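You operate a simulated robot arm through the tools that you are given. There is no shell and no other tool.

You are at the controls of a simulated robot arm. One attempt, no reset.

JOB
Make a purple rubbing of the stripes plate on the paper frame.
Fine: plate in the wooden tray, frame on top, the whole pattern; crayon and frame back where they were.

Only the result counts: the job must be done as asked and must still hold three seconds after the hand-in. Knocking over, shifting, dropping, spilling or breaking anything else fails it.

ROBOT AND FRAMES
A 6-joint arm with a fingered hand, fixed in place. Base frame: the origin is on the floor under the middle of its stand, x ahead of it, y to its left, z up; the work surface is at about z = 740. Lengths are in mm, angles in degrees, forces in N, time in s.
With the tool pointing down near the work surface it reaches from about 240 to 680 mm from the base axis. Its first joint turns from -166.0 to 166.0 degrees. Payload 4 kg.
The tool frame sits at the grasp point between the pads (the TCP): z along the fingers, y along the line on which they close. The tips reach 26 mm beyond it. The gripper opens to 148 mm; its body begins 73 mm behind the TCP. The gripper is a hand of 3 fingers: y runs from the thumb to the fingers, the wrist lies at [0, 0, -239] in the tool frame, and closing takes about 1.5 s.
Orientation is that of the tool frame in the base frame, as a unit quaternion [x, y, z, w]. With the fingers straight down and closing along the base's y, the tool's x points along the base's -x, its y along +y and its z along -z.

CONTROLS
- The arm moves only by the tool step_arm. Its argument "series" is a list of rows, each a list of 6 numbers: the shift along the tool's x, y, z in mm, then the turn, a rotation vector about the tool's x, y, z in degrees. In form: [[tx, ty, tz, wx, wy, wz], ...]. A call has 1 to 20 rows; each row is the pose to reach, as a shift and turn from the pose commanded when the call began, along the tool's axes at that moment. "claw" is the closure, from 0 (fully open) to 1 (shut), set as the call begins (left out, the last holds). Each row takes 0.2 s and may step no farther than 50 mm and 8.6 degrees from the row before; otherwise, or with a gripper value out of range, the whole call is refused. Where a pose cannot be reached the arm comes as near as it can. A force on the tool above 40 N (or 10 N above the force at the start of the call, whichever is more), or a blocked arm, ends the call early, and 0.2 s more pass. Each finger travels about 153 mm/s and halts on what it meets, pressing with about 24 N; the grip force reading is that of the motor and also rises with nothing between the fingers. The clock runs only during rows and for 0.2 s after the last one: add rows that repeat a pose to give the fingers time. It gives the time, the measured TCP pose, the force on the tool (base axes), the opening and the grip force at its end, in the units of the frame above (readings bear some noise), with the torque about the TCP (base axes, N m) and any sound that the robot's microphone picked up, and new pictures: "views" is both (left out), scene, wrist or none.
- Cameras (640 x 400 px; columns grow to the right, rows downward): "scene" is fixed at [227.3, 654.5, 1529.2]; the picture's right is [-0.83, -0.55, 0.00], its down [-0.44, 0.67, -0.60] and it looks along [0.33, -0.50, -0.80] (base axes); focal length 335 px, centre (320, 200). "wrist" rides on the gripper at [68, -39, -90] in the tool frame; the picture's right is [0.50, 0.87, 0.00], its down [-0.66, 0.38, -0.65] and it looks along [-0.57, 0.33, 0.76] (tool axes); focal length 222 px, centre (320, 200). There is no depth. A picture from a camera that has moved, and an enlarged one, comes with that camera's place and axes in the base frame and with its lens. The place of the scene camera against the robot may be out by one fixed shift of up to 18 mm in any direction.
- slide_trunk(by): moves the trunk up (or, below 0, down) by that many mm; the arm rides with it, the base frame stays. It gives what a move gives, with no picture.
- finger_targets(finger1, finger2, thumb_bend): sets how far each is bent, from 0 (flat) to 100 (curled in); at 30 the hand is open as for a grip, at 70 the pads meet at the TCP. One left out holds its place. A second passes; each finger stops where it meets its share of the squeeze, and holds until it gets a number again. A gripper value or a shape takes the hand back. It gives what a move gives, with no picture; readings hold the bend of each and the force on the fingers (four entries, about 0 where the hand has none), thumb and palm.
- grasp_type(shape): the hand has 3 fingers and takes this shape, open, in about a second: jaw (thumb against the fingers, like two jaws); tri (thumb and two fingers); tip (a fingertip pinch); poke (one finger out to press); point (the index stretched); flat (the hand flat); cup (the hand cupped); fist (a fist). The gripper value then closes the fingers along that shape, each until it touches; the sizes above hold for jaw. It gives what a move gives, with no picture.
- inspect(camera, box): a new picture of the part [left, top, right, bottom] of that camera's present view, enlarged. It takes no simulated time.
- close_job(): hands the job in; it is judged then, once.

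Places have to be worked out from the pictures, the camera data and where the tool is seen. Open the gripper and draw the arm clear of the work before you hand the job in, unless the task says otherwise.

The tools are called after "Emit:" as a command line: name --pt "numbers of a row" for each row, then --argument value for the rest, lists and objects as JSON in quotes. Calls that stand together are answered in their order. step_arm: Moves the arm, as the interface text tells. Its arguments: {"type":"object","properties":{"series":{"type":"array"},"claw":{"type":"number"},"views":{"type":"string","enum":["both","scene","wrist","none"]}},"required":["series"]} The other tools are called the same way: slide_trunk (by) moves the trunk up or down; grasp_type (shape) gives the hand a shape; finger_targets (finger1, finger2, thumb_bend) moves the fingers one by one; inspect (camera, box) takes an enlarged picture of a part of a camera's view; close_job () hands the job in.

At the start:

```text
time: 0.0
eef_pos: [455.7, 204.3, 1113.8]
tcp_rot: [0.001, 1.0, 0.0, 0.0]
force: [0.8, 0.2, 0.0]
wrist_torque: [-0.02, 0.01, -0.04]
width: 147.9
grasp_force: 0.1
shape: jaw
bend: [30.0, 30.0, 30.0]
finger forces: [0.0, 0.0, 0.0, 0.0, 0.0, 0.0]
trunk travel left (down, up): [-275.0, 42.0]
```

scene: 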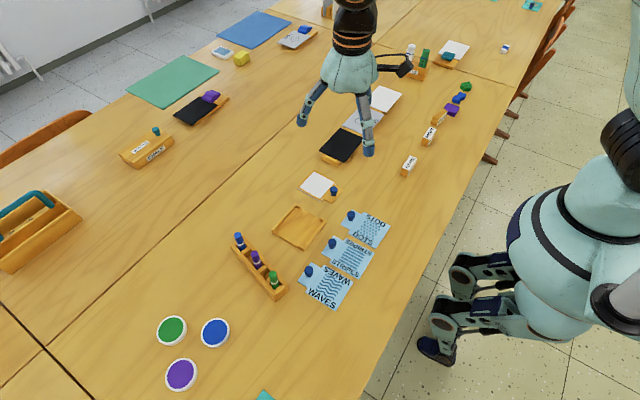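
wrist: 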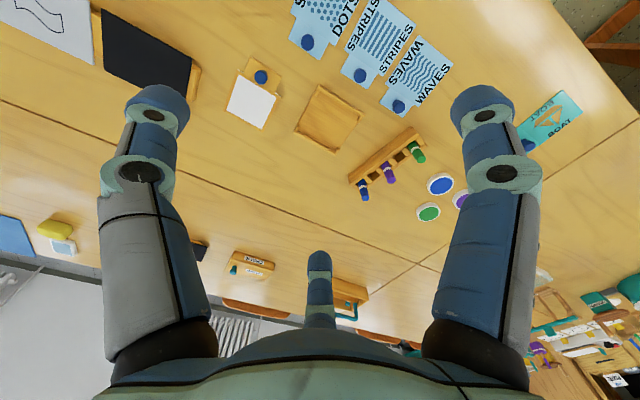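

I start by looking closely at the work area: tray, plates, paper frame and crayons.

Emit:
inspect --camera "scene" --box '[220, 150, 400, 320]'

Emit:
inspect --camera "wrist" --box '[220, 0, 480, 220]'

Emit:
inspect --camera "scene" --box '[290, 165, 400, 250]'

Emit:
inspect --camera "scene" --box '[220, 220, 310, 310]'

```text
2.35 times, centred on (310, 235) of scene
camera zoom: at [227.3, 654.5, 1529.2], right [-0.83, -0.55, 0.0], down [-0.44, 0.67, -0.6], along [0.33, -0.5, -0.8], focal length 788 px, centre (344, 118)
```

zoom: 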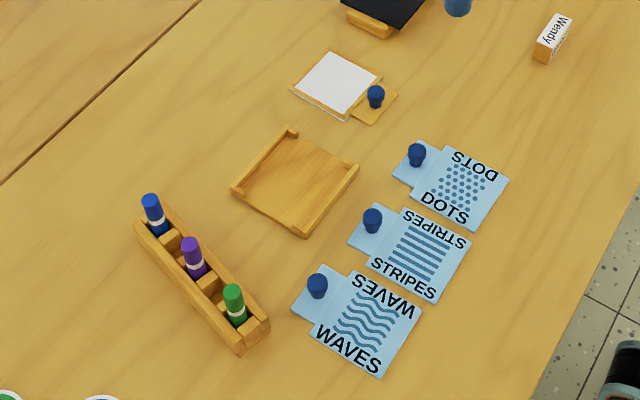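

```text
1.82 times, centred on (350, 110) of wrist
camera zoom: at [387.9, 164.8, 1202.7], right [-0.5, 0.87, 0.0], down [0.66, 0.38, 0.65], along [0.57, 0.33, -0.76], focal length 404 px, centre (266, 364)
```

zoom: 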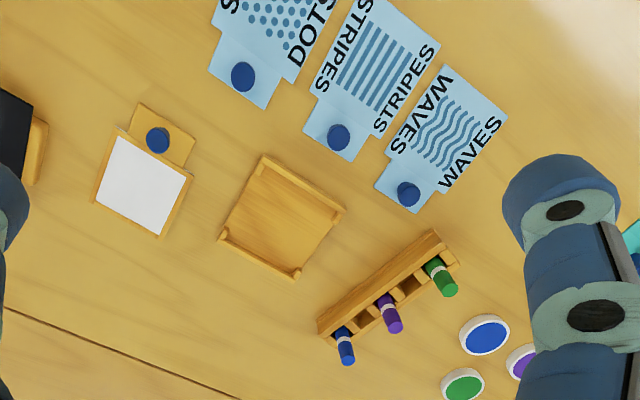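

```text
4.71 times, centred on (345, 208) of scene
camera zoom: at [227.3, 654.5, 1529.2], right [-0.83, -0.55, 0.0], down [-0.44, 0.67, -0.6], along [0.33, -0.5, -0.8], focal length 1575 px, centre (202, 165)
```

zoom: 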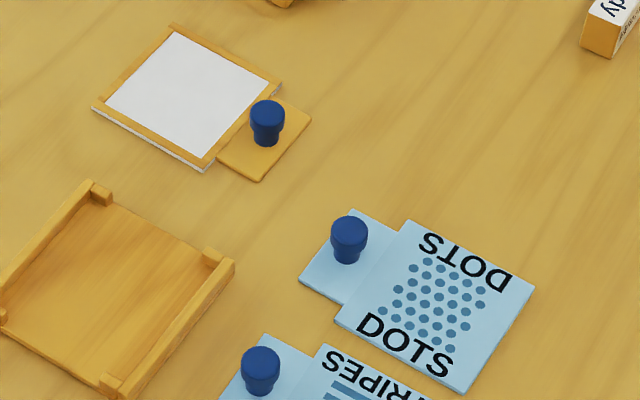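

```text
4.44 times, centred on (265, 265) of scene
camera zoom: at [227.3, 654.5, 1529.2], right [-0.83, -0.55, 0.0], down [-0.44, 0.67, -0.6], along [0.33, -0.5, -0.8], focal length 1488 px, centre (564, -89)
```

zoom: 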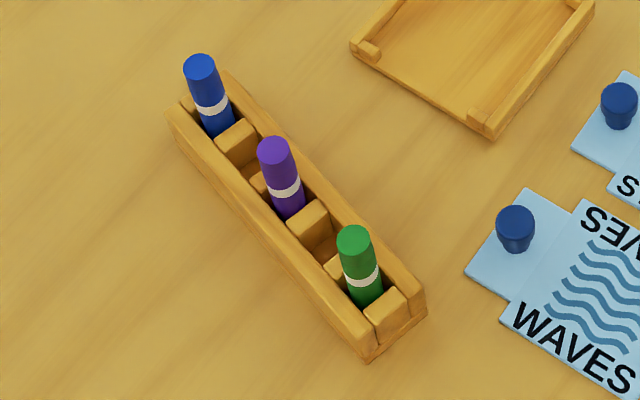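

The tray appears axis-aligned around (535, 270). I look at the tray, hand and frame in more detail before moving.

Emit:
inspect --camera "wrist" --box '[280, 70, 380, 160]'

Emit:
inspect --camera "scene" --box '[280, 0, 430, 170]'

Emit:
inspect --camera "scene" --box '[265, 195, 335, 255]'

```text
4.44 times, centred on (330, 115) of wrist
camera zoom: at [387.9, 164.8, 1202.7], right [-0.5, 0.87, 0.0], down [0.66, 0.38, 0.65], along [0.57, 0.33, -0.76], focal length 987 px, centre (276, 578)
```

zoom: 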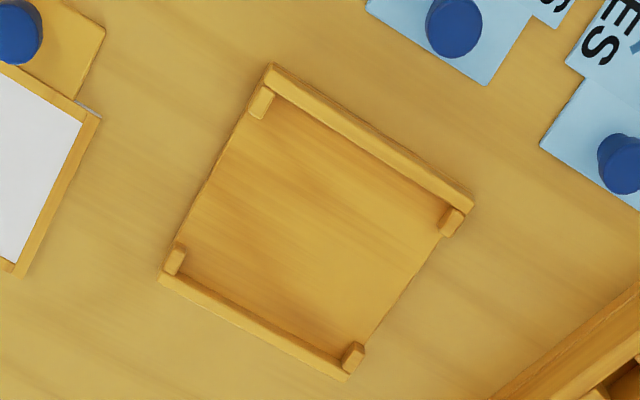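

```text
2.35 times, centred on (355, 85) of scene
camera zoom: at [227.3, 654.5, 1529.2], right [-0.83, -0.55, 0.0], down [-0.44, 0.67, -0.6], along [0.33, -0.5, -0.8], focal length 788 px, centre (238, 471)
```

zoom: 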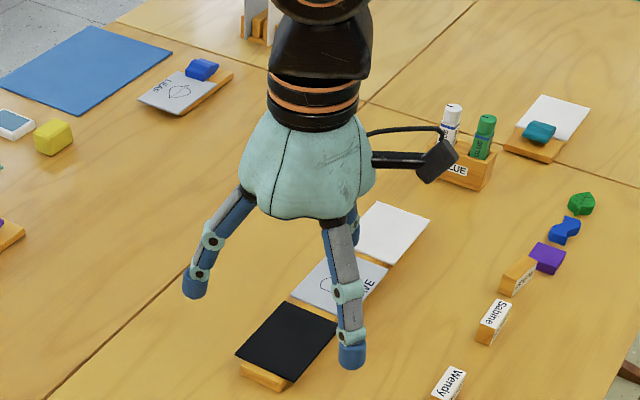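

```text
6.67 times, centred on (300, 225) of scene
camera zoom: at [227.3, 654.5, 1529.2], right [-0.83, -0.55, 0.0], down [-0.44, 0.67, -0.6], along [0.33, -0.5, -0.8], focal length 2231 px, centre (453, 33)
```

zoom: 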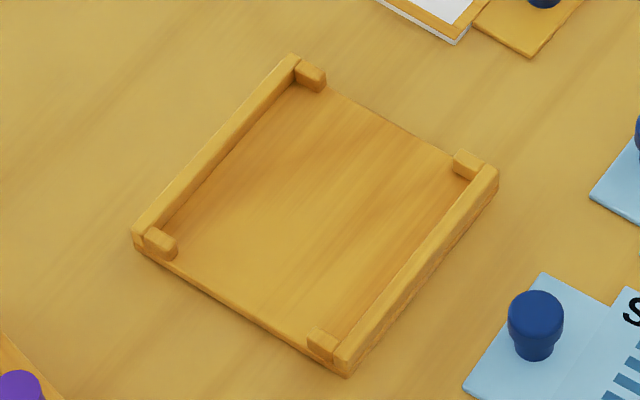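

The hand is a three-finger chuck and the tray walls run along y, with open ends at ±y. I partly close the hand in the air to learn how the fingertips move.

Emit:
step_arm --pt "0 0 0 0 0 0" --pt "0 0 0 0 0 0" --pt "0 0 0 0 0 0" --pt "0 0 0 0 0 0" --pt "0 0 0 0 0 0" --pt "0 0 0 0 0 0" --pt "0 0 0 0 0 0" --claw 0.75

```text
time: 1.6
eef_pos: [455.1, 204.5, 1113.0]
tcp_rot: [-0.001, 1.0, 0.0, 0.0]
force: [-0.3, 0.0, 0.6]
wrist_torque: [0.04, 0.02, -0.02]
width: 37.3
grasp_force: 0.0
shape: jaw
bend: [76.0, 76.0, 70.0]
finger forces: [0.0, 0.0, 0.0, 0.1, 0.0, 0.1]
trunk travel left (down, up): [-275.0, 42.0]
camera wrist: at [387.9, 164.8, 1202.7], right [-0.5, 0.87, 0.0], down [0.66, 0.38, 0.65], along [0.57, 0.33, -0.76], focal length 222 px, centre (320, 200)
```

scene: 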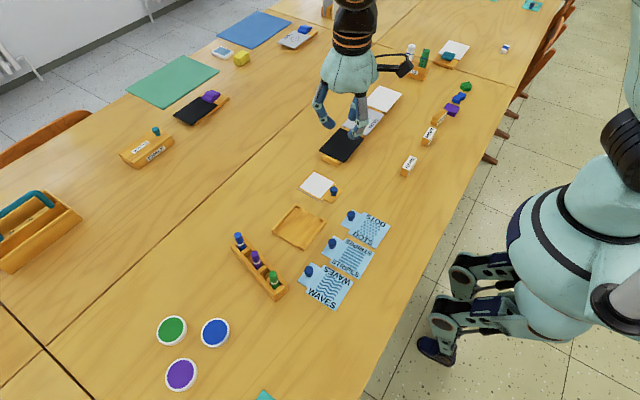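
wrist: 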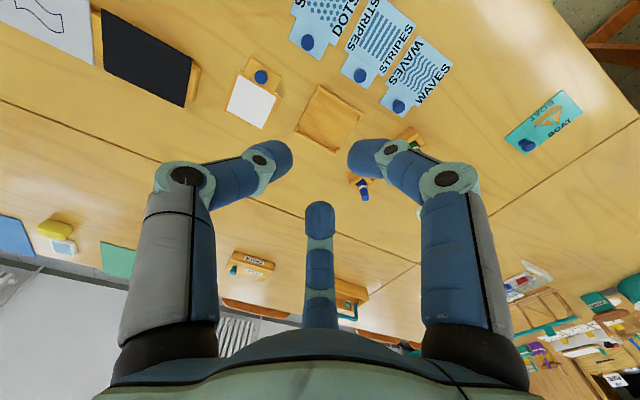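

Emit:
inspect --camera "scene" --box '[280, 0, 430, 170]'

Emit:
inspect --camera "wrist" --box '[120, 100, 520, 350]'

```text
2.35 times, centred on (355, 85) of scene
camera zoom: at [227.3, 654.5, 1529.2], right [-0.83, -0.55, 0.0], down [-0.44, 0.67, -0.6], along [0.33, -0.5, -0.8], focal length 788 px, centre (238, 471)
```

zoom: 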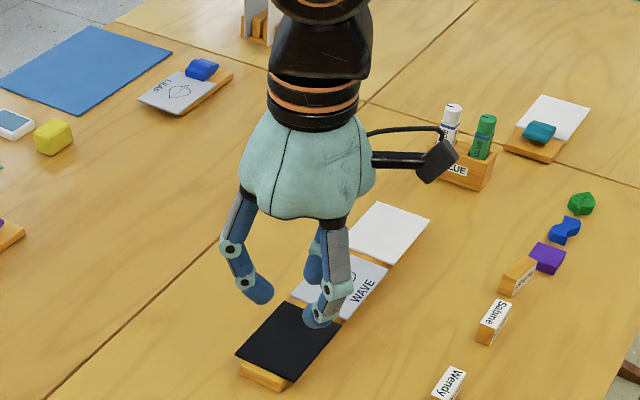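

```text
1.60 times, centred on (320, 225) of wrist
camera zoom: at [387.9, 164.8, 1202.7], right [-0.5, 0.87, 0.0], down [0.66, 0.38, 0.65], along [0.57, 0.33, -0.76], focal length 355 px, centre (320, 160)
```

zoom: 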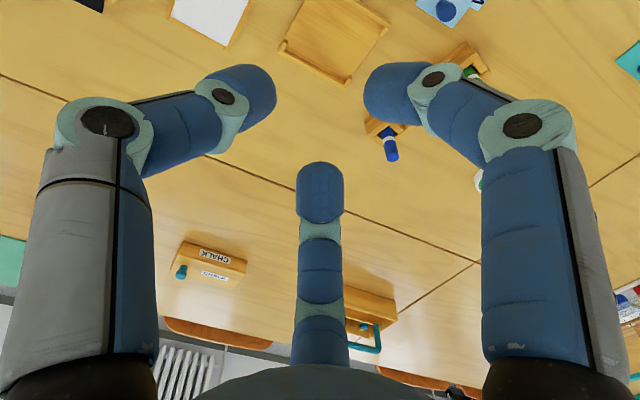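

Emit:
grasp_type --shape "tip"

Emit:
inspect --camera "wrist" --box '[0, 0, 640, 400]'

Emit:
step_arm --pt "0 0 0 0 0 0" --pt "0 0 0 0 0 0" --pt "0 0 0 0 0 0" --pt "0 0 0 0 0 0" --pt "0 0 0 0 0 0" --pt "0 0 0 0 0 0" --pt "0 0 0 0 0 0" --claw 0.8

Emit:
inspect --camera "scene" --box '[280, 0, 430, 170]'

```text
time: 2.5
eef_pos: [455.7, 204.3, 1113.2]
tcp_rot: [0.001, 1.0, 0.0, 0.0]
force: [0.7, -0.3, 0.7]
wrist_torque: [-0.02, 0.0, -0.04]
width: 147.8
grasp_force: 0.1
shape: tip
bend: [30.0, 30.0, 30.0]
finger forces: [0.0, 0.0, 0.1, 0.0, 0.1, 0.0]
trunk travel left (down, up): [-275.0, 42.0]
```

```text
1.00 times, centred on (320, 200) of wrist (not enlarged: the box is as wide or as high as the picture)
camera zoom: at [387.9, 164.8, 1202.7], right [-0.5, 0.87, 0.0], down [0.66, 0.38, 0.65], along [0.57, 0.33, -0.76], focal length 222 px, centre (320, 200)
```

zoom: 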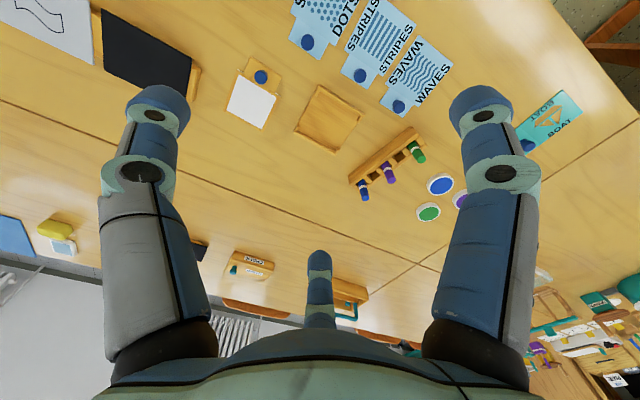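

```text
time: 4.1
eef_pos: [455.3, 203.3, 1113.6]
tcp_rot: [0.0, 1.0, 0.0, 0.0]
force: [0.5, -0.2, 0.2]
wrist_torque: [-0.01, 0.01, 0.02]
width: 29.8
grasp_force: 0.1
shape: tip
bend: [75.0, 75.0, 70.0]
finger forces: [0.0, 0.0, 0.1, 0.0, 0.0, 0.1]
trunk travel left (down, up): [-275.0, 42.0]
camera wrist: at [387.9, 164.8, 1202.8], right [-0.5, 0.87, 0.0], down [0.66, 0.38, 0.65], along [0.57, 0.33, -0.76], focal length 222 px, centre (320, 200)
```

scene: 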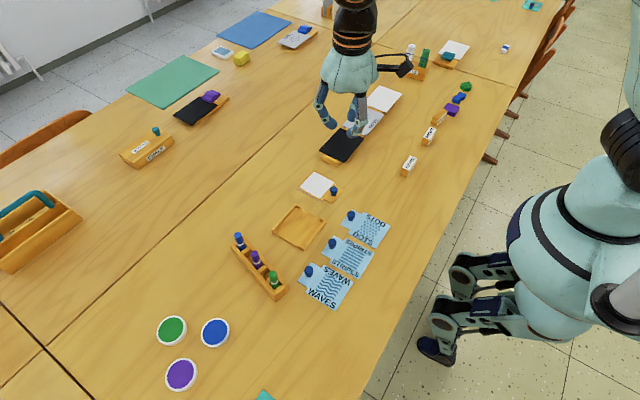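
wrist: 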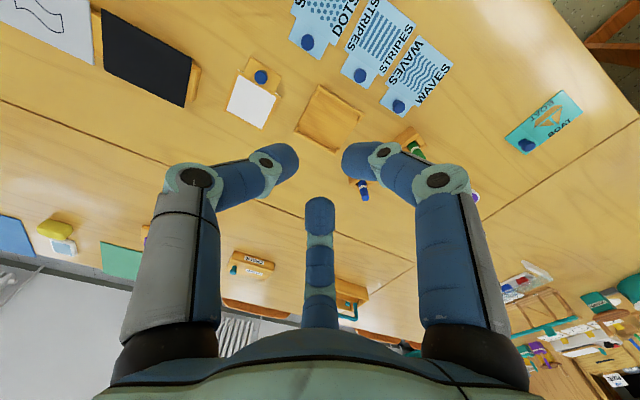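

```text
2.35 times, centred on (355, 85) of scene
camera zoom: at [227.3, 654.5, 1529.2], right [-0.83, -0.55, 0.0], down [-0.44, 0.67, -0.6], along [0.33, -0.5, -0.8], focal length 788 px, centre (238, 471)
```

zoom: 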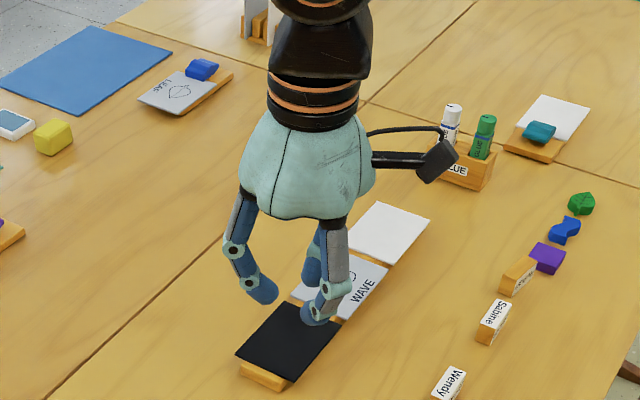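

The jaw and tip shapes look alike: three fingers centring on the axis. I go back to jaw and move over the crayon area (about (550, 427)) to test the reach and view it from above.

Emit:
grasp_type --shape "jaw"

Emit:
step_arm --pt "-12 28 25 0 0 0" --pt "-24 56 50 0 0 0" --pt "-36 84 75 0 0 0" --pt "-48 112 100 0 0 0" --pt "-60 140 125 0 0 0" --pt "-72 168 150 0 0 0" --pt "-84 196 175 0 0 0" --pt "-94 223 200 0 0 0" --pt "-94 223 200 0 0 0" --pt "-94 223 200 0 0 0" --claw 0.5

```text
time: 5.0
eef_pos: [456.4, 203.7, 1113.5]
tcp_rot: [0.0, 1.0, 0.0, 0.0]
force: [0.4, 0.1, 0.0]
wrist_torque: [0.0, 0.01, -0.02]
width: 147.7
grasp_force: 0.1
shape: jaw
bend: [30.0, 30.0, 30.0]
finger forces: [0.0, 0.0, 0.0, 0.0, 0.0, 0.1]
trunk travel left (down, up): [-275.0, 42.0]
```

```text
time: 7.2
eef_pos: [551.5, 427.6, 913.6]
tcp_rot: [0.0, 1.0, -0.001, 0.0]
force: [0.0, 0.1, -1.1]
wrist_torque: [0.0, -0.01, 0.03]
width: 74.5
grasp_force: 0.1
shape: jaw
bend: [36.0, 36.0, 70.0]
finger forces: [0.0, 0.0, 0.0, 0.1, 0.0, 0.0]
trunk travel left (down, up): [-275.0, 42.0]
camera wrist: at [483.0, 388.9, 1003.5], right [-0.5, 0.87, 0.0], down [0.66, 0.38, 0.65], along [0.57, 0.33, -0.76], focal length 222 px, centre (320, 200)
```

scene: 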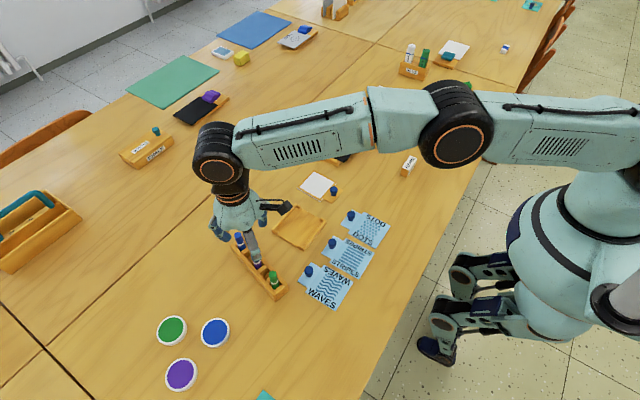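
wrist: 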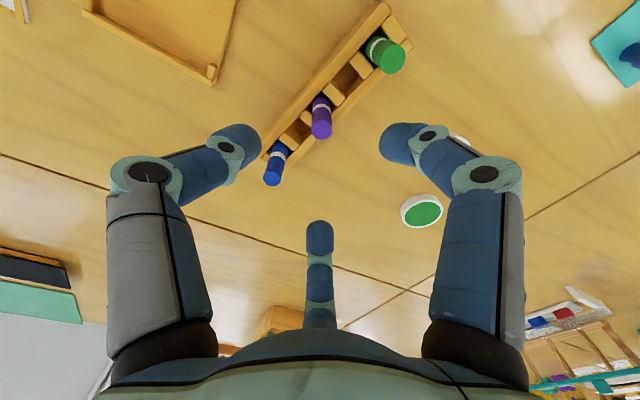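

The crayon is almost exactly on the tool axis and the reach holds. I look closer at the holder.

Emit:
inspect --camera "wrist" --box '[240, 0, 420, 200]'

Emit:
inspect --camera "wrist" --box '[290, 70, 360, 150]'

Emit:
inspect --camera "wrist" --box '[120, 90, 520, 340]'

```text
2.00 times, centred on (330, 100) of wrist
camera zoom: at [483.0, 388.9, 1003.5], right [-0.5, 0.87, 0.0], down [0.66, 0.38, 0.65], along [0.57, 0.33, -0.76], focal length 444 px, centre (300, 400)
```

zoom: 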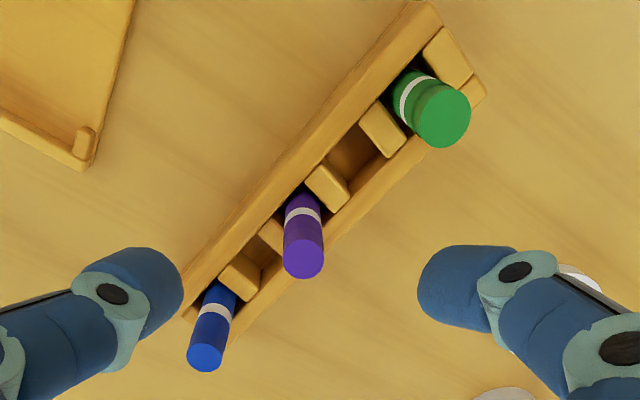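

```text
5.00 times, centred on (325, 110) of wrist
camera zoom: at [483.0, 388.9, 1003.5], right [-0.5, 0.87, 0.0], down [0.66, 0.38, 0.65], along [0.57, 0.33, -0.76], focal length 1111 px, centre (295, 650)
```

zoom: 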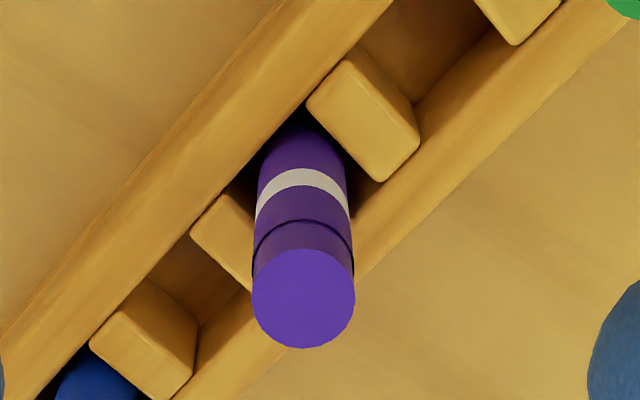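

```text
1.60 times, centred on (320, 215) of wrist
camera zoom: at [483.0, 388.9, 1003.5], right [-0.5, 0.87, 0.0], down [0.66, 0.38, 0.65], along [0.57, 0.33, -0.76], focal length 355 px, centre (320, 176)
```

zoom: 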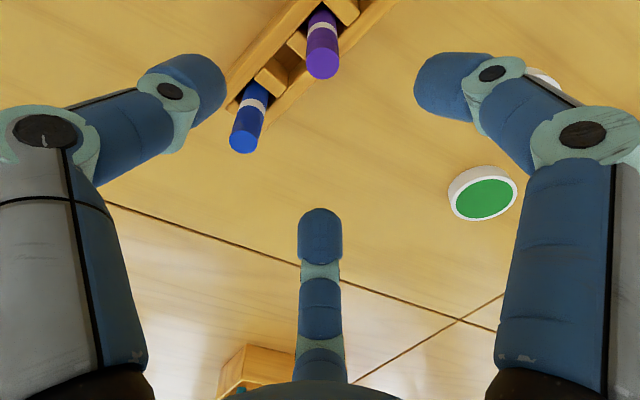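

Crayon is about 17 mm thick, top near z=822 at about (549.5, 429). Now I move above the stripes plate's knob (estimated (430, 270)) to measure it.

Emit:
step_arm --pt "24 -32 0 0 0 0" --pt "48 -64 0 0 0 0" --pt "72 -96 0 0 0 0" --pt "96 -128 0 0 0 0" --pt "121 -157.6 0 0 0 0" --pt "121 -157.6 0 0 0 0" --pt "121 -157.6 0 0 0 0" --claw 0.5

Emit:
inspect --camera "wrist" --box '[240, 0, 440, 150]'

Emit:
inspect --camera "wrist" --box '[280, 80, 380, 160]'

```text
time: 8.8
eef_pos: [427.0, 272.1, 916.2]
tcp_rot: [0.001, 1.0, -0.001, 0.0]
force: [0.0, 0.4, 0.2]
wrist_torque: [-0.03, -0.05, 0.02]
width: 74.8
grasp_force: 0.1
shape: jaw
bend: [36.0, 36.0, 70.0]
finger forces: [0.0, 0.1, 0.0, 0.1, 0.0, 0.1]
trunk travel left (down, up): [-275.0, 42.0]
camera wrist: at [358.8, 231.9, 1005.4], right [-0.5, 0.87, 0.0], down [0.65, 0.38, 0.65], along [0.57, 0.33, -0.76], focal length 222 px, centre (320, 200)
```

scene: 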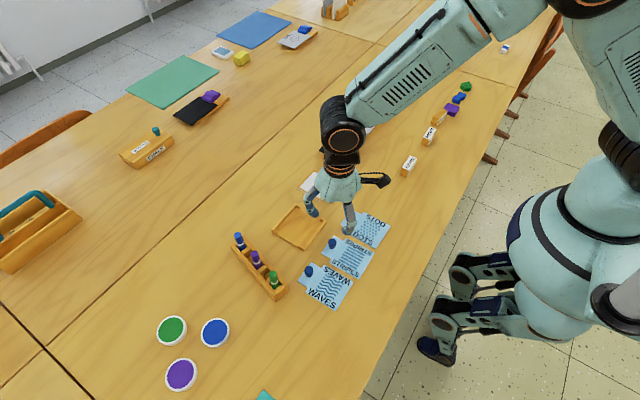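
wrist: 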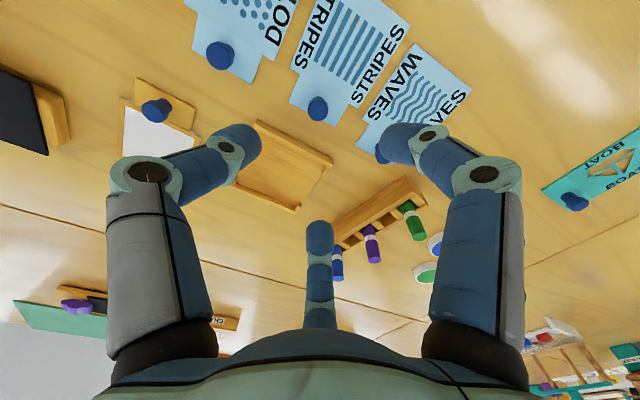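

```text
2.67 times, centred on (340, 75) of wrist
camera zoom: at [358.8, 231.9, 1005.4], right [-0.5, 0.87, 0.0], down [0.65, 0.38, 0.65], along [0.57, 0.33, -0.76], focal length 592 px, centre (267, 533)
```

zoom: 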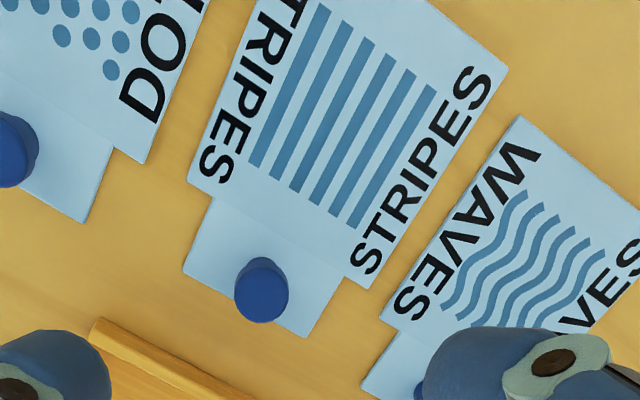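

```text
5.00 times, centred on (330, 120) of wrist
camera zoom: at [358.8, 231.9, 1005.4], right [-0.5, 0.87, 0.0], down [0.65, 0.38, 0.65], along [0.57, 0.33, -0.76], focal length 1111 px, centre (270, 600)
```

zoom: 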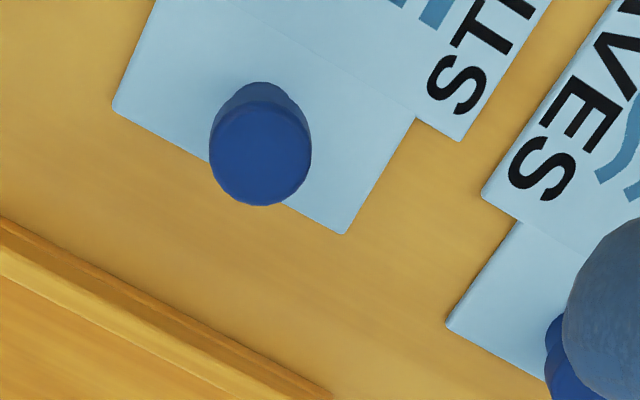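

The arm was still settling by 2–3 mm; I wait briefly and measure again.

Emit:
step_arm --pt "0 0 0 0 0 0" --pt "0 0 0 0 0 0" --pt "0 0 0 0 0 0" --views "none"

Emit:
inspect --camera "wrist" --box '[270, 0, 430, 140]'

Emit:
inspect --camera "wrist" --box '[280, 80, 380, 160]'

Emit:
inspect --camera "wrist" --box '[190, 90, 350, 230]'

```text
time: 9.6
eef_pos: [427.3, 271.7, 916.2]
tcp_rot: [0.0, 1.0, 0.0, 0.001]
force: [0.1, -0.7, 0.1]
wrist_torque: [0.02, -0.01, -0.02]
width: 74.6
grasp_force: 0.0
shape: jaw
bend: [36.0, 36.0, 70.0]
finger forces: [0.0, 0.1, 0.0, 0.0, 0.0, 0.1]
trunk travel left (down, up): [-275.0, 42.0]
```

```text
2.86 times, centred on (350, 70) of wrist
camera zoom: at [359.1, 232.2, 1005.3], right [-0.5, 0.87, 0.0], down [0.66, 0.38, 0.65], along [0.57, 0.33, -0.76], focal length 635 px, centre (234, 571)
```

zoom: 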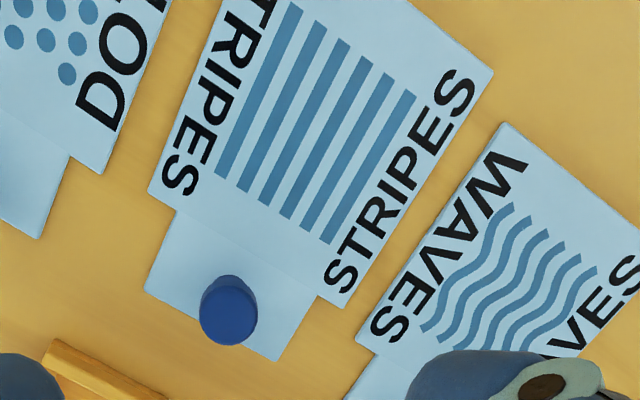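

```text
5.00 times, centred on (330, 120) of wrist
camera zoom: at [359.1, 232.2, 1005.3], right [-0.5, 0.87, 0.0], down [0.66, 0.38, 0.65], along [0.57, 0.33, -0.76], focal length 1111 px, centre (270, 600)
```

zoom: 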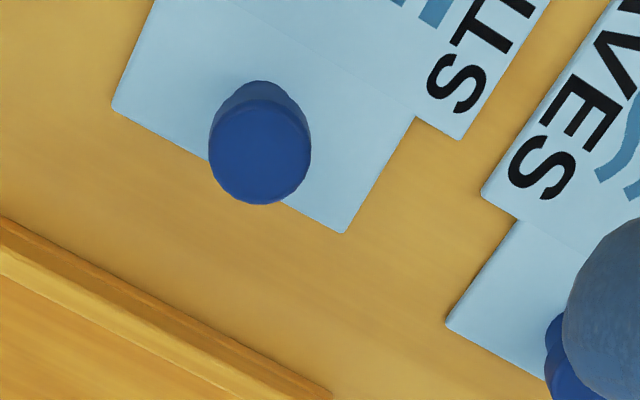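

```text
2.86 times, centred on (270, 160) of wrist
camera zoom: at [359.1, 232.2, 1005.3], right [-0.5, 0.87, 0.0], down [0.66, 0.38, 0.65], along [0.57, 0.33, -0.76], focal length 635 px, centre (463, 314)
```

zoom: 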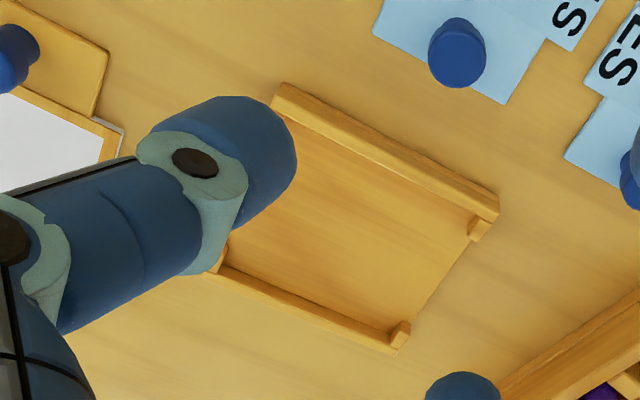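

Knob of the stripes plate is near (431, 271), the plate body about 85×85 mm centred near (370.5, 270.5), tab toward +x. I turn the hand by -90° about base z (thumb over the plate body) so that after a +90° turn the tab will go out of the tray's +y opening.

Emit:
step_arm --pt "0 0 0 0 0 8.2" --pt "0 0 0 0 0 16.4" --pt "0 0 0 0 0 24.6" --pt "0 0 0 0 0 32.8" --pt "0 0 0 0 0 41" --pt "0 0 0 0 0 49.2" --pt "0 0 0 0 0 57.4" --pt "0 0 0 0 0 65.6" --pt "0 0 0 0 0 73.8" --pt "0 0 0 0 0 82" --pt "0 0 0 0 0 90" --pt "0 0 0 0 0 90" --pt "0 0 0 0 0 90" --pt "0 0 0 0 0 90" --claw 0.5

Emit:
inspect --camera "wrist" --box '[240, 40, 400, 160]'

```text
time: 12.6
eef_pos: [429.6, 269.7, 913.3]
tcp_rot: [0.707, 0.707, 0.0, -0.001]
force: [-0.3, 0.0, -0.3]
wrist_torque: [0.01, 0.01, 0.0]
width: 74.2
grasp_force: 0.1
shape: jaw
bend: [36.0, 36.0, 70.0]
finger forces: [0.1, 0.0, 0.1, 0.2, 0.0, 0.0]
trunk travel left (down, up): [-275.0, 42.0]
camera wrist: at [389.6, 336.7, 1002.9], right [0.87, 0.5, 0.0], down [0.38, -0.66, 0.65], along [0.33, -0.57, -0.76], focal length 222 px, centre (320, 200)
```

scene: 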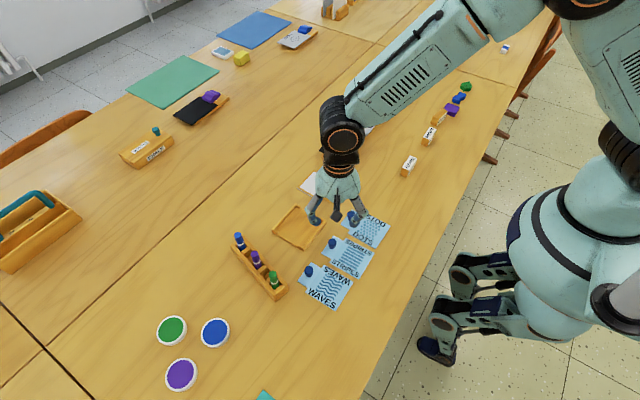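
wrist: 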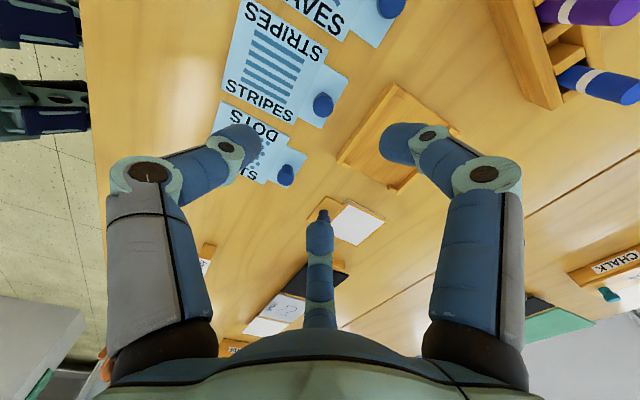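

```text
3.33 times, centred on (320, 100) of wrist
camera zoom: at [389.6, 336.7, 1002.9], right [0.87, 0.5, 0.0], down [0.38, -0.66, 0.65], along [0.33, -0.57, -0.76], focal length 740 px, centre (320, 533)
```

zoom: 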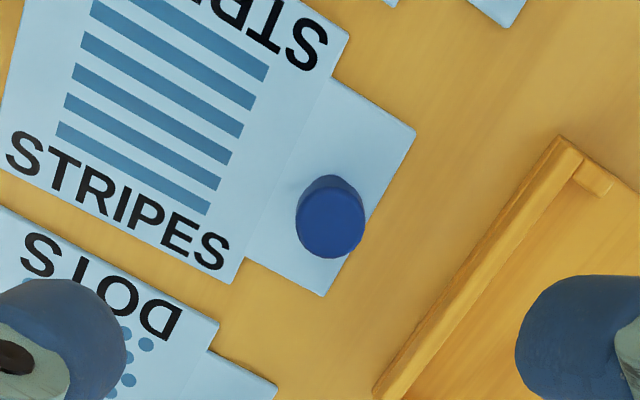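

Triangulating from two views puts the knob top at (431.0, 271.4, 768), and the plate is yawed by about +1.9°. I align the hand to it and descend to z≈800 with the fingers half closed.

Emit:
step_arm --pt "0.7 0.6 38 0 0 -1" --pt "1.4 1.2 76 0 0 -1.9" --pt "1.8 1.6 112 0 0 -1.9" --pt "1.8 1.6 112 0 0 -1.9" --pt "1.8 1.6 112 0 0 -1.9" --claw 0.7

Emit:
inspect --camera "wrist" --box '[220, 100, 420, 240]'

Emit:
inspect --camera "scene" --box '[280, 170, 400, 280]'

```text
time: 13.8
eef_pos: [429.8, 269.9, 801.0]
tcp_rot: [0.695, 0.719, 0.0, 0.001]
force: [-0.7, 0.4, -0.6]
wrist_torque: [-0.01, -0.01, -0.02]
width: 44.7
grasp_force: 0.0
shape: jaw
bend: [77.0, 77.0, 70.0]
finger forces: [0.1, 0.0, 0.1, 0.0, 0.1, 0.0]
trunk travel left (down, up): [-275.0, 42.0]
camera wrist: at [388.4, 336.4, 890.4], right [0.85, 0.53, 0.0], down [0.4, -0.64, 0.65], along [0.35, -0.56, -0.76], focal length 222 px, centre (320, 200)
```

scene: 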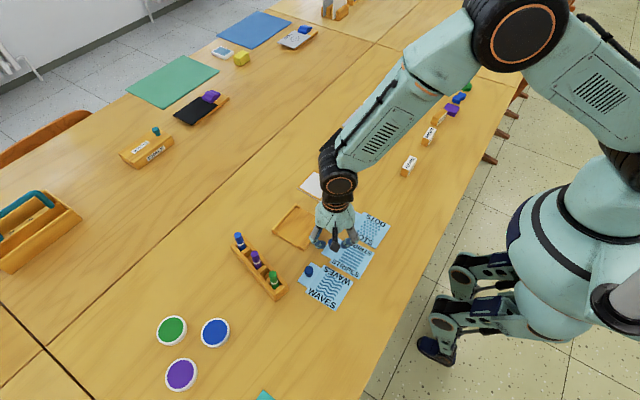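
wrist: 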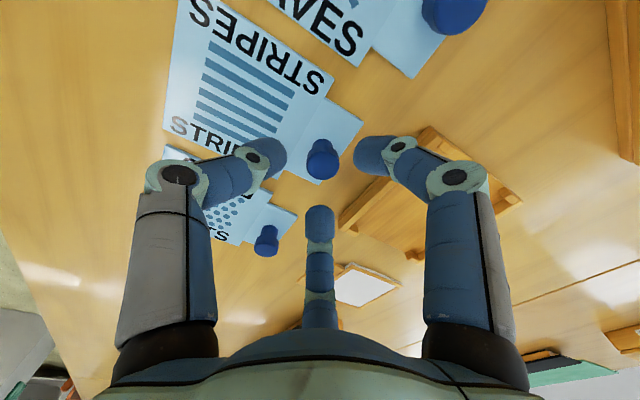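

```text
2.86 times, centred on (320, 170) of wrist
camera zoom: at [388.4, 336.4, 890.4], right [0.85, 0.53, 0.0], down [0.4, -0.64, 0.65], along [0.35, -0.56, -0.76], focal length 635 px, centre (320, 286)
```

zoom: 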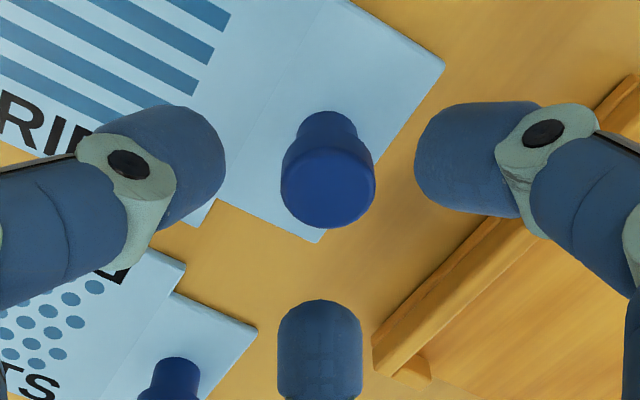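

```text
3.64 times, centred on (340, 225) of scene
camera zoom: at [227.3, 654.5, 1529.2], right [-0.83, -0.55, 0.0], down [-0.44, 0.67, -0.6], along [0.33, -0.5, -0.8], focal length 1217 px, centre (247, 109)
```

zoom: 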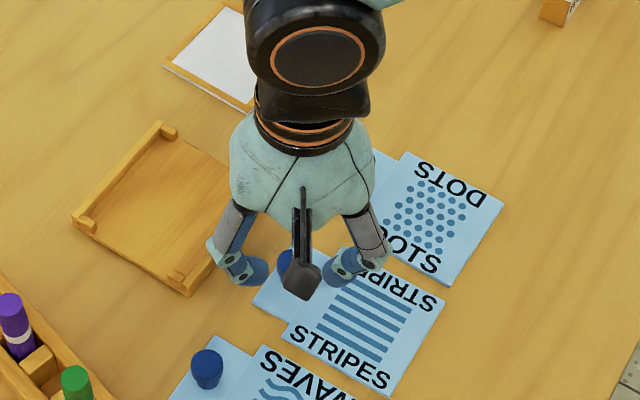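

The knob is nearly centred between the fingers (hand needs about +1, +2 mm). I descend so the tips are just above the tab.

Emit:
step_arm --pt "1.0 0.6 10 0 0 0" --pt "2.0 1.2 20 0 0 0" --pt "2.0 1.2 26 0 0 0" --pt "2.0 1.2 26 0 0 0" --pt "2.0 1.2 26 0 0 0" --claw 0.7

Emit:
inspect --camera "wrist" --box '[220, 100, 420, 240]'

Emit:
inspect --camera "scene" --box '[290, 190, 380, 280]'

```text
time: 15.0
eef_pos: [431.7, 273.5, 775.2]
tcp_rot: [0.695, 0.719, 0.0, 0.001]
force: [0.7, -0.2, 0.7]
wrist_torque: [0.0, 0.01, -0.02]
width: 45.0
grasp_force: 0.0
shape: jaw
bend: [77.0, 77.0, 70.0]
finger forces: [0.0, 0.0, 0.0, 0.0, 0.0, 0.0]
trunk travel left (down, up): [-275.0, 42.0]
camera wrist: at [389.9, 339.2, 864.6], right [0.85, 0.53, 0.0], down [0.4, -0.64, 0.65], along [0.35, -0.56, -0.76], focal length 222 px, centre (320, 200)
```

scene: 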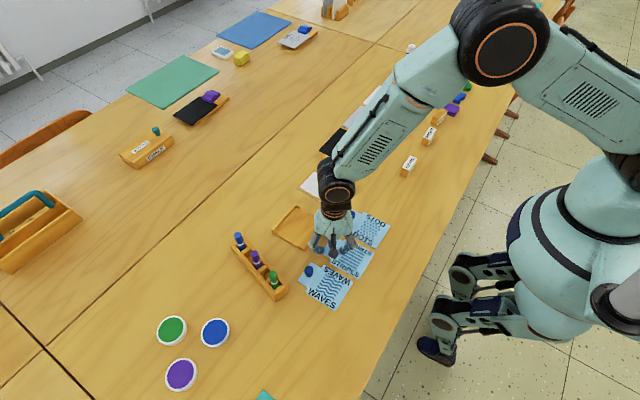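
wrist: 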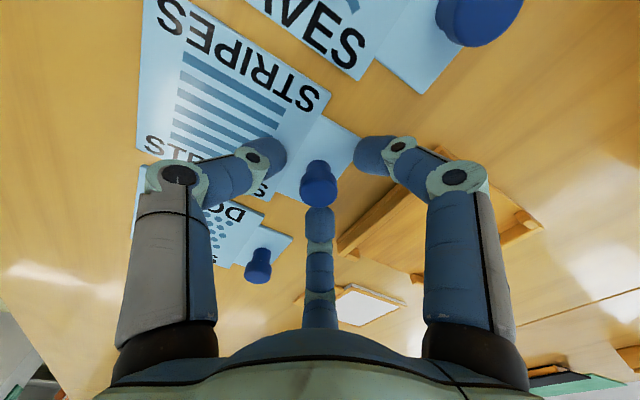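

```text
2.86 times, centred on (320, 170) of wrist
camera zoom: at [389.9, 339.2, 864.6], right [0.85, 0.53, 0.0], down [0.4, -0.64, 0.65], along [0.35, -0.56, -0.76], focal length 635 px, centre (320, 286)
```

zoom: 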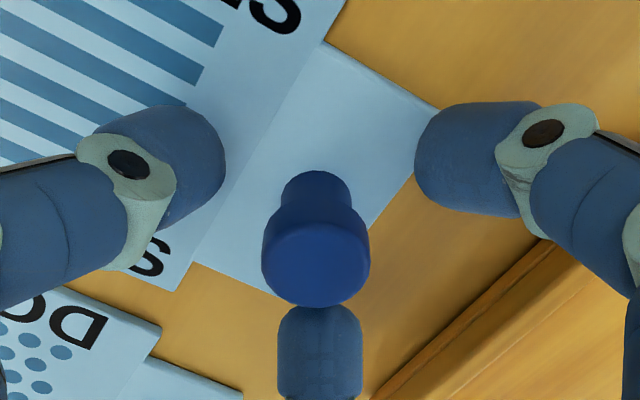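

```text
4.44 times, centred on (335, 235) of scene
camera zoom: at [227.3, 654.5, 1529.2], right [-0.83, -0.55, 0.0], down [-0.44, 0.67, -0.6], along [0.33, -0.5, -0.8], focal length 1488 px, centre (253, 44)
```

zoom: 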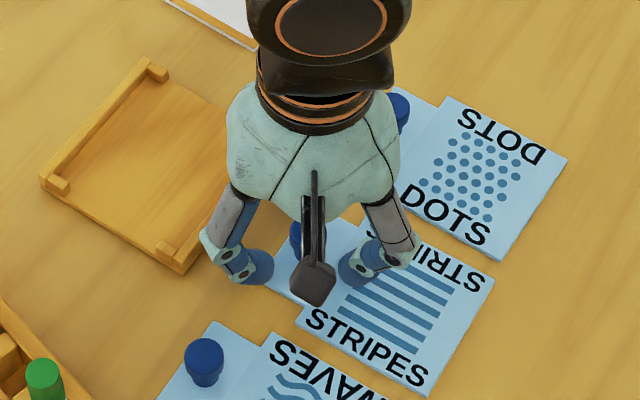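

TCP and knob agree within 1 mm. I go 3.5 mm lower so the tips sit around the knob's neck, then close on it.

Emit:
step_arm --pt "-0.3 -0.4 2 0 0 0" --pt "-0.3 -0.4 3.5 0 0 0" --pt "-0.3 -0.4 3.5 0 0 0" --claw 0.7 --views "none"

Emit:
step_arm --pt "0 0 0 0 0 0" --pt "0 0 0 0 0 0" --pt "0 0 0 0 0 0" --pt "0 0 0 0 0 0" --pt "0 0 0 0 0 0" --claw 0.95

Emit:
inspect --camera "wrist" --box '[220, 100, 420, 240]'

```text
time: 15.8
eef_pos: [430.4, 273.3, 772.6]
tcp_rot: [0.696, 0.718, 0.0, 0.0]
force: [0.3, -0.1, 0.2]
wrist_torque: [0.04, 0.01, 0.04]
width: 44.5
grasp_force: 0.0
shape: jaw
bend: [77.0, 77.0, 70.0]
finger forces: [0.1, 0.1, 0.0, 0.0, 0.0, 0.1]
trunk travel left (down, up): [-275.0, 42.0]
```

```text
time: 17.0
eef_pos: [431.1, 273.2, 770.9]
tcp_rot: [0.695, 0.719, -0.001, 0.0]
force: [0.1, 0.5, 0.4]
wrist_torque: [0.01, -0.05, -0.01]
width: 11.2
grasp_force: 24.1
shape: jaw
bend: [73.0, 73.0, 69.0]
finger forces: [21.3, 22.0, 0.0, 0.0, 25.1, 0.0]
trunk travel left (down, up): [-275.0, 42.0]
camera wrist: at [389.6, 338.9, 861.3], right [0.85, 0.53, 0.0], down [0.4, -0.64, 0.65], along [0.35, -0.56, -0.76], focal length 222 px, centre (320, 200)
```

scene: 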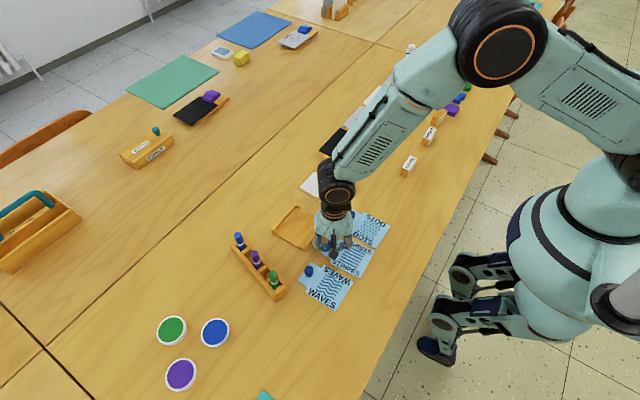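
wrist: 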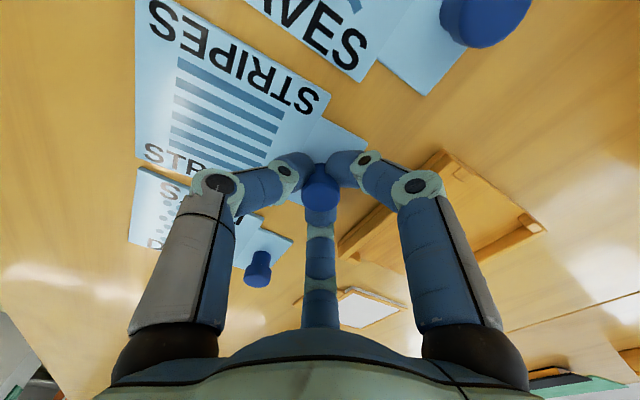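

```text
2.86 times, centred on (320, 170) of wrist
camera zoom: at [389.6, 338.9, 861.3], right [0.85, 0.53, 0.0], down [0.4, -0.64, 0.65], along [0.35, -0.56, -0.76], focal length 635 px, centre (320, 286)
```

zoom: 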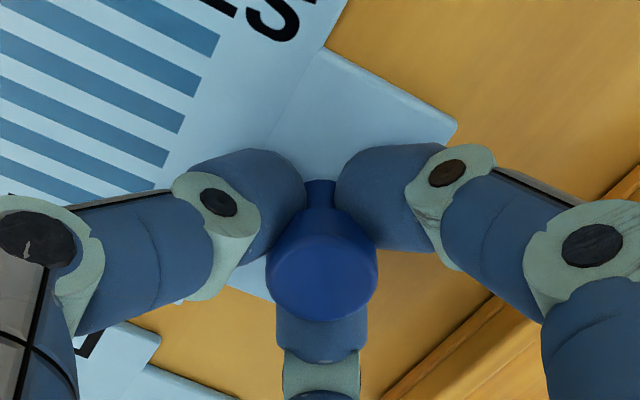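

All three fingers hold the knob's neck with about 22–25 N each. I lift 40 mm and check how the plate hangs.

Emit:
step_arm --pt "0 0 -5 0 0 0" --pt "0 0 -15 0 0 0" --pt "0 0 -30 0 0 0" --pt "0 0 -45 0 0 0" --pt "0 0 -45 0 0 0" --pt "0 0 -45 0 0 0"

Emit:
inspect --camera "scene" --box '[290, 170, 400, 270]'

Emit:
inspect --camera "wrist" --box '[100, 0, 420, 220]'

```text
time: 18.4
eef_pos: [431.0, 271.5, 816.0]
tcp_rot: [0.695, 0.719, 0.001, 0.0]
force: [-0.7, -0.4, -0.3]
wrist_torque: [0.01, 0.0, 0.0]
width: 11.4
grasp_force: 24.1
shape: jaw
bend: [73.0, 73.0, 69.0]
finger forces: [21.7, 22.2, 0.0, 0.0, 25.0, 0.0]
trunk travel left (down, up): [-275.0, 42.0]
camera wrist: at [390.0, 337.6, 905.3], right [0.85, 0.53, 0.0], down [0.4, -0.64, 0.65], along [0.35, -0.56, -0.76], focal length 222 px, centre (320, 200)
```

scene: 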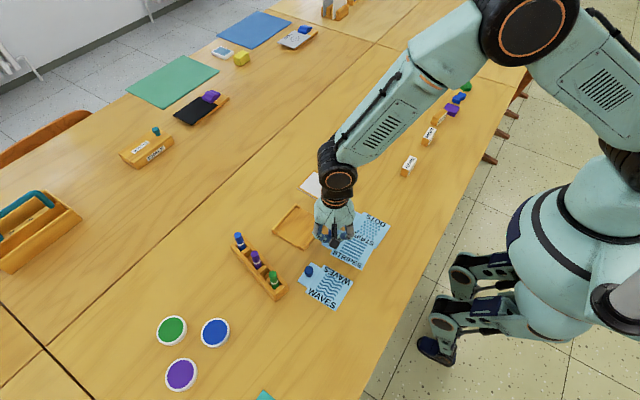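
wrist: 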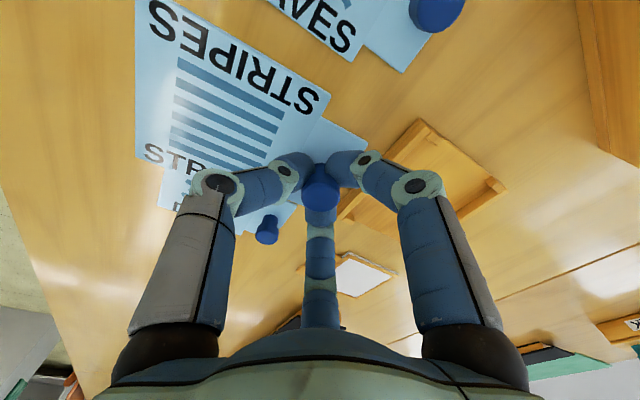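

```text
4.00 times, centred on (345, 220) of scene
camera zoom: at [227.3, 654.5, 1529.2], right [-0.83, -0.55, 0.0], down [-0.44, 0.67, -0.6], along [0.33, -0.5, -0.8], focal length 1339 px, centre (220, 120)
```

zoom: 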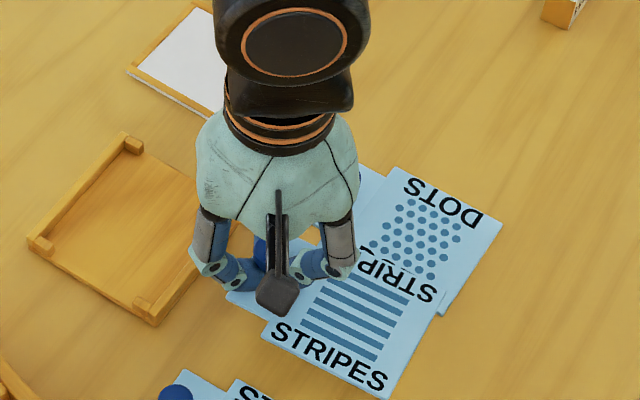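

```text
1.82 times, centred on (260, 110) of wrist
camera zoom: at [390.0, 337.6, 905.3], right [0.85, 0.53, 0.0], down [0.4, -0.64, 0.65], along [0.35, -0.56, -0.76], focal length 404 px, centre (429, 364)
```

zoom: 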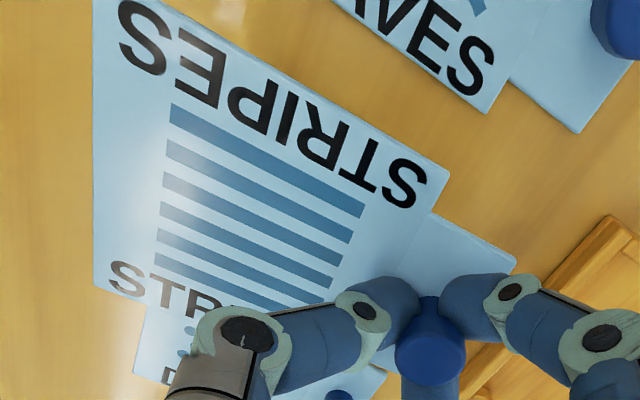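

The plate is held rigidly. Before placing it, I raise and shift 100 mm toward -y so the tray is visible unobstructed to the wrist camera for an exact measurement.

Emit:
step_arm --pt "-20 -0.6 -30 0 0 0" --pt "-60 -2 -35 0 0 0" --pt "-100 -3.3 -35 0 0 0" --pt "-100 -3.3 -35 0 0 0" --pt "-100 -3.3 -35 0 0 0" --pt "-100 -3.3 -35 0 0 0"

Emit:
inspect --camera "wrist" --box '[400, 10, 600, 180]'

```text
time: 19.8
eef_pos: [430.1, 173.8, 849.1]
tcp_rot: [0.695, 0.719, 0.001, -0.001]
force: [0.3, 0.4, -0.5]
wrist_torque: [0.01, -0.03, -0.02]
width: 11.3
grasp_force: 24.0
shape: jaw
bend: [73.0, 73.0, 69.0]
finger forces: [21.9, 22.3, 0.1, 0.1, 24.7, 0.0]
trunk travel left (down, up): [-275.0, 42.0]
camera wrist: at [388.6, 239.8, 939.5], right [0.85, 0.53, 0.0], down [0.4, -0.64, 0.65], along [0.35, -0.56, -0.76], focal length 222 px, centre (320, 200)
```

scene: 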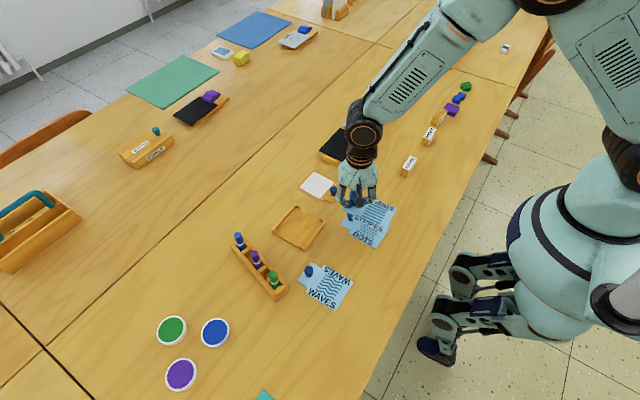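
wrist: 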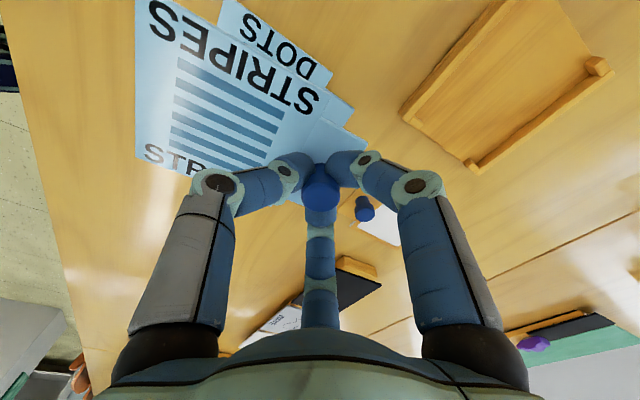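

```text
2.35 times, centred on (500, 95) of wrist
camera zoom: at [388.6, 239.8, 939.5], right [0.85, 0.53, 0.0], down [0.4, -0.64, 0.65], along [0.35, -0.56, -0.76], focal length 523 px, centre (-104, 447)
```

zoom: 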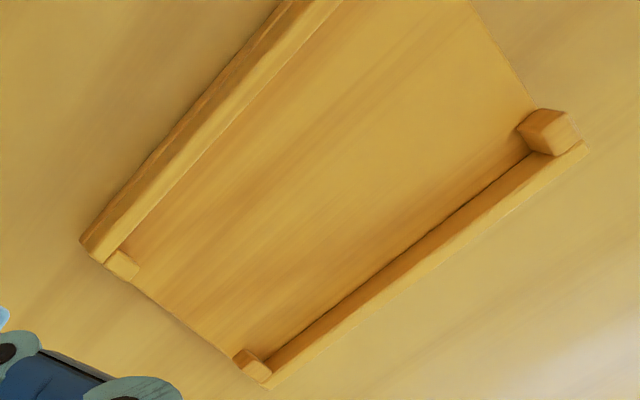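

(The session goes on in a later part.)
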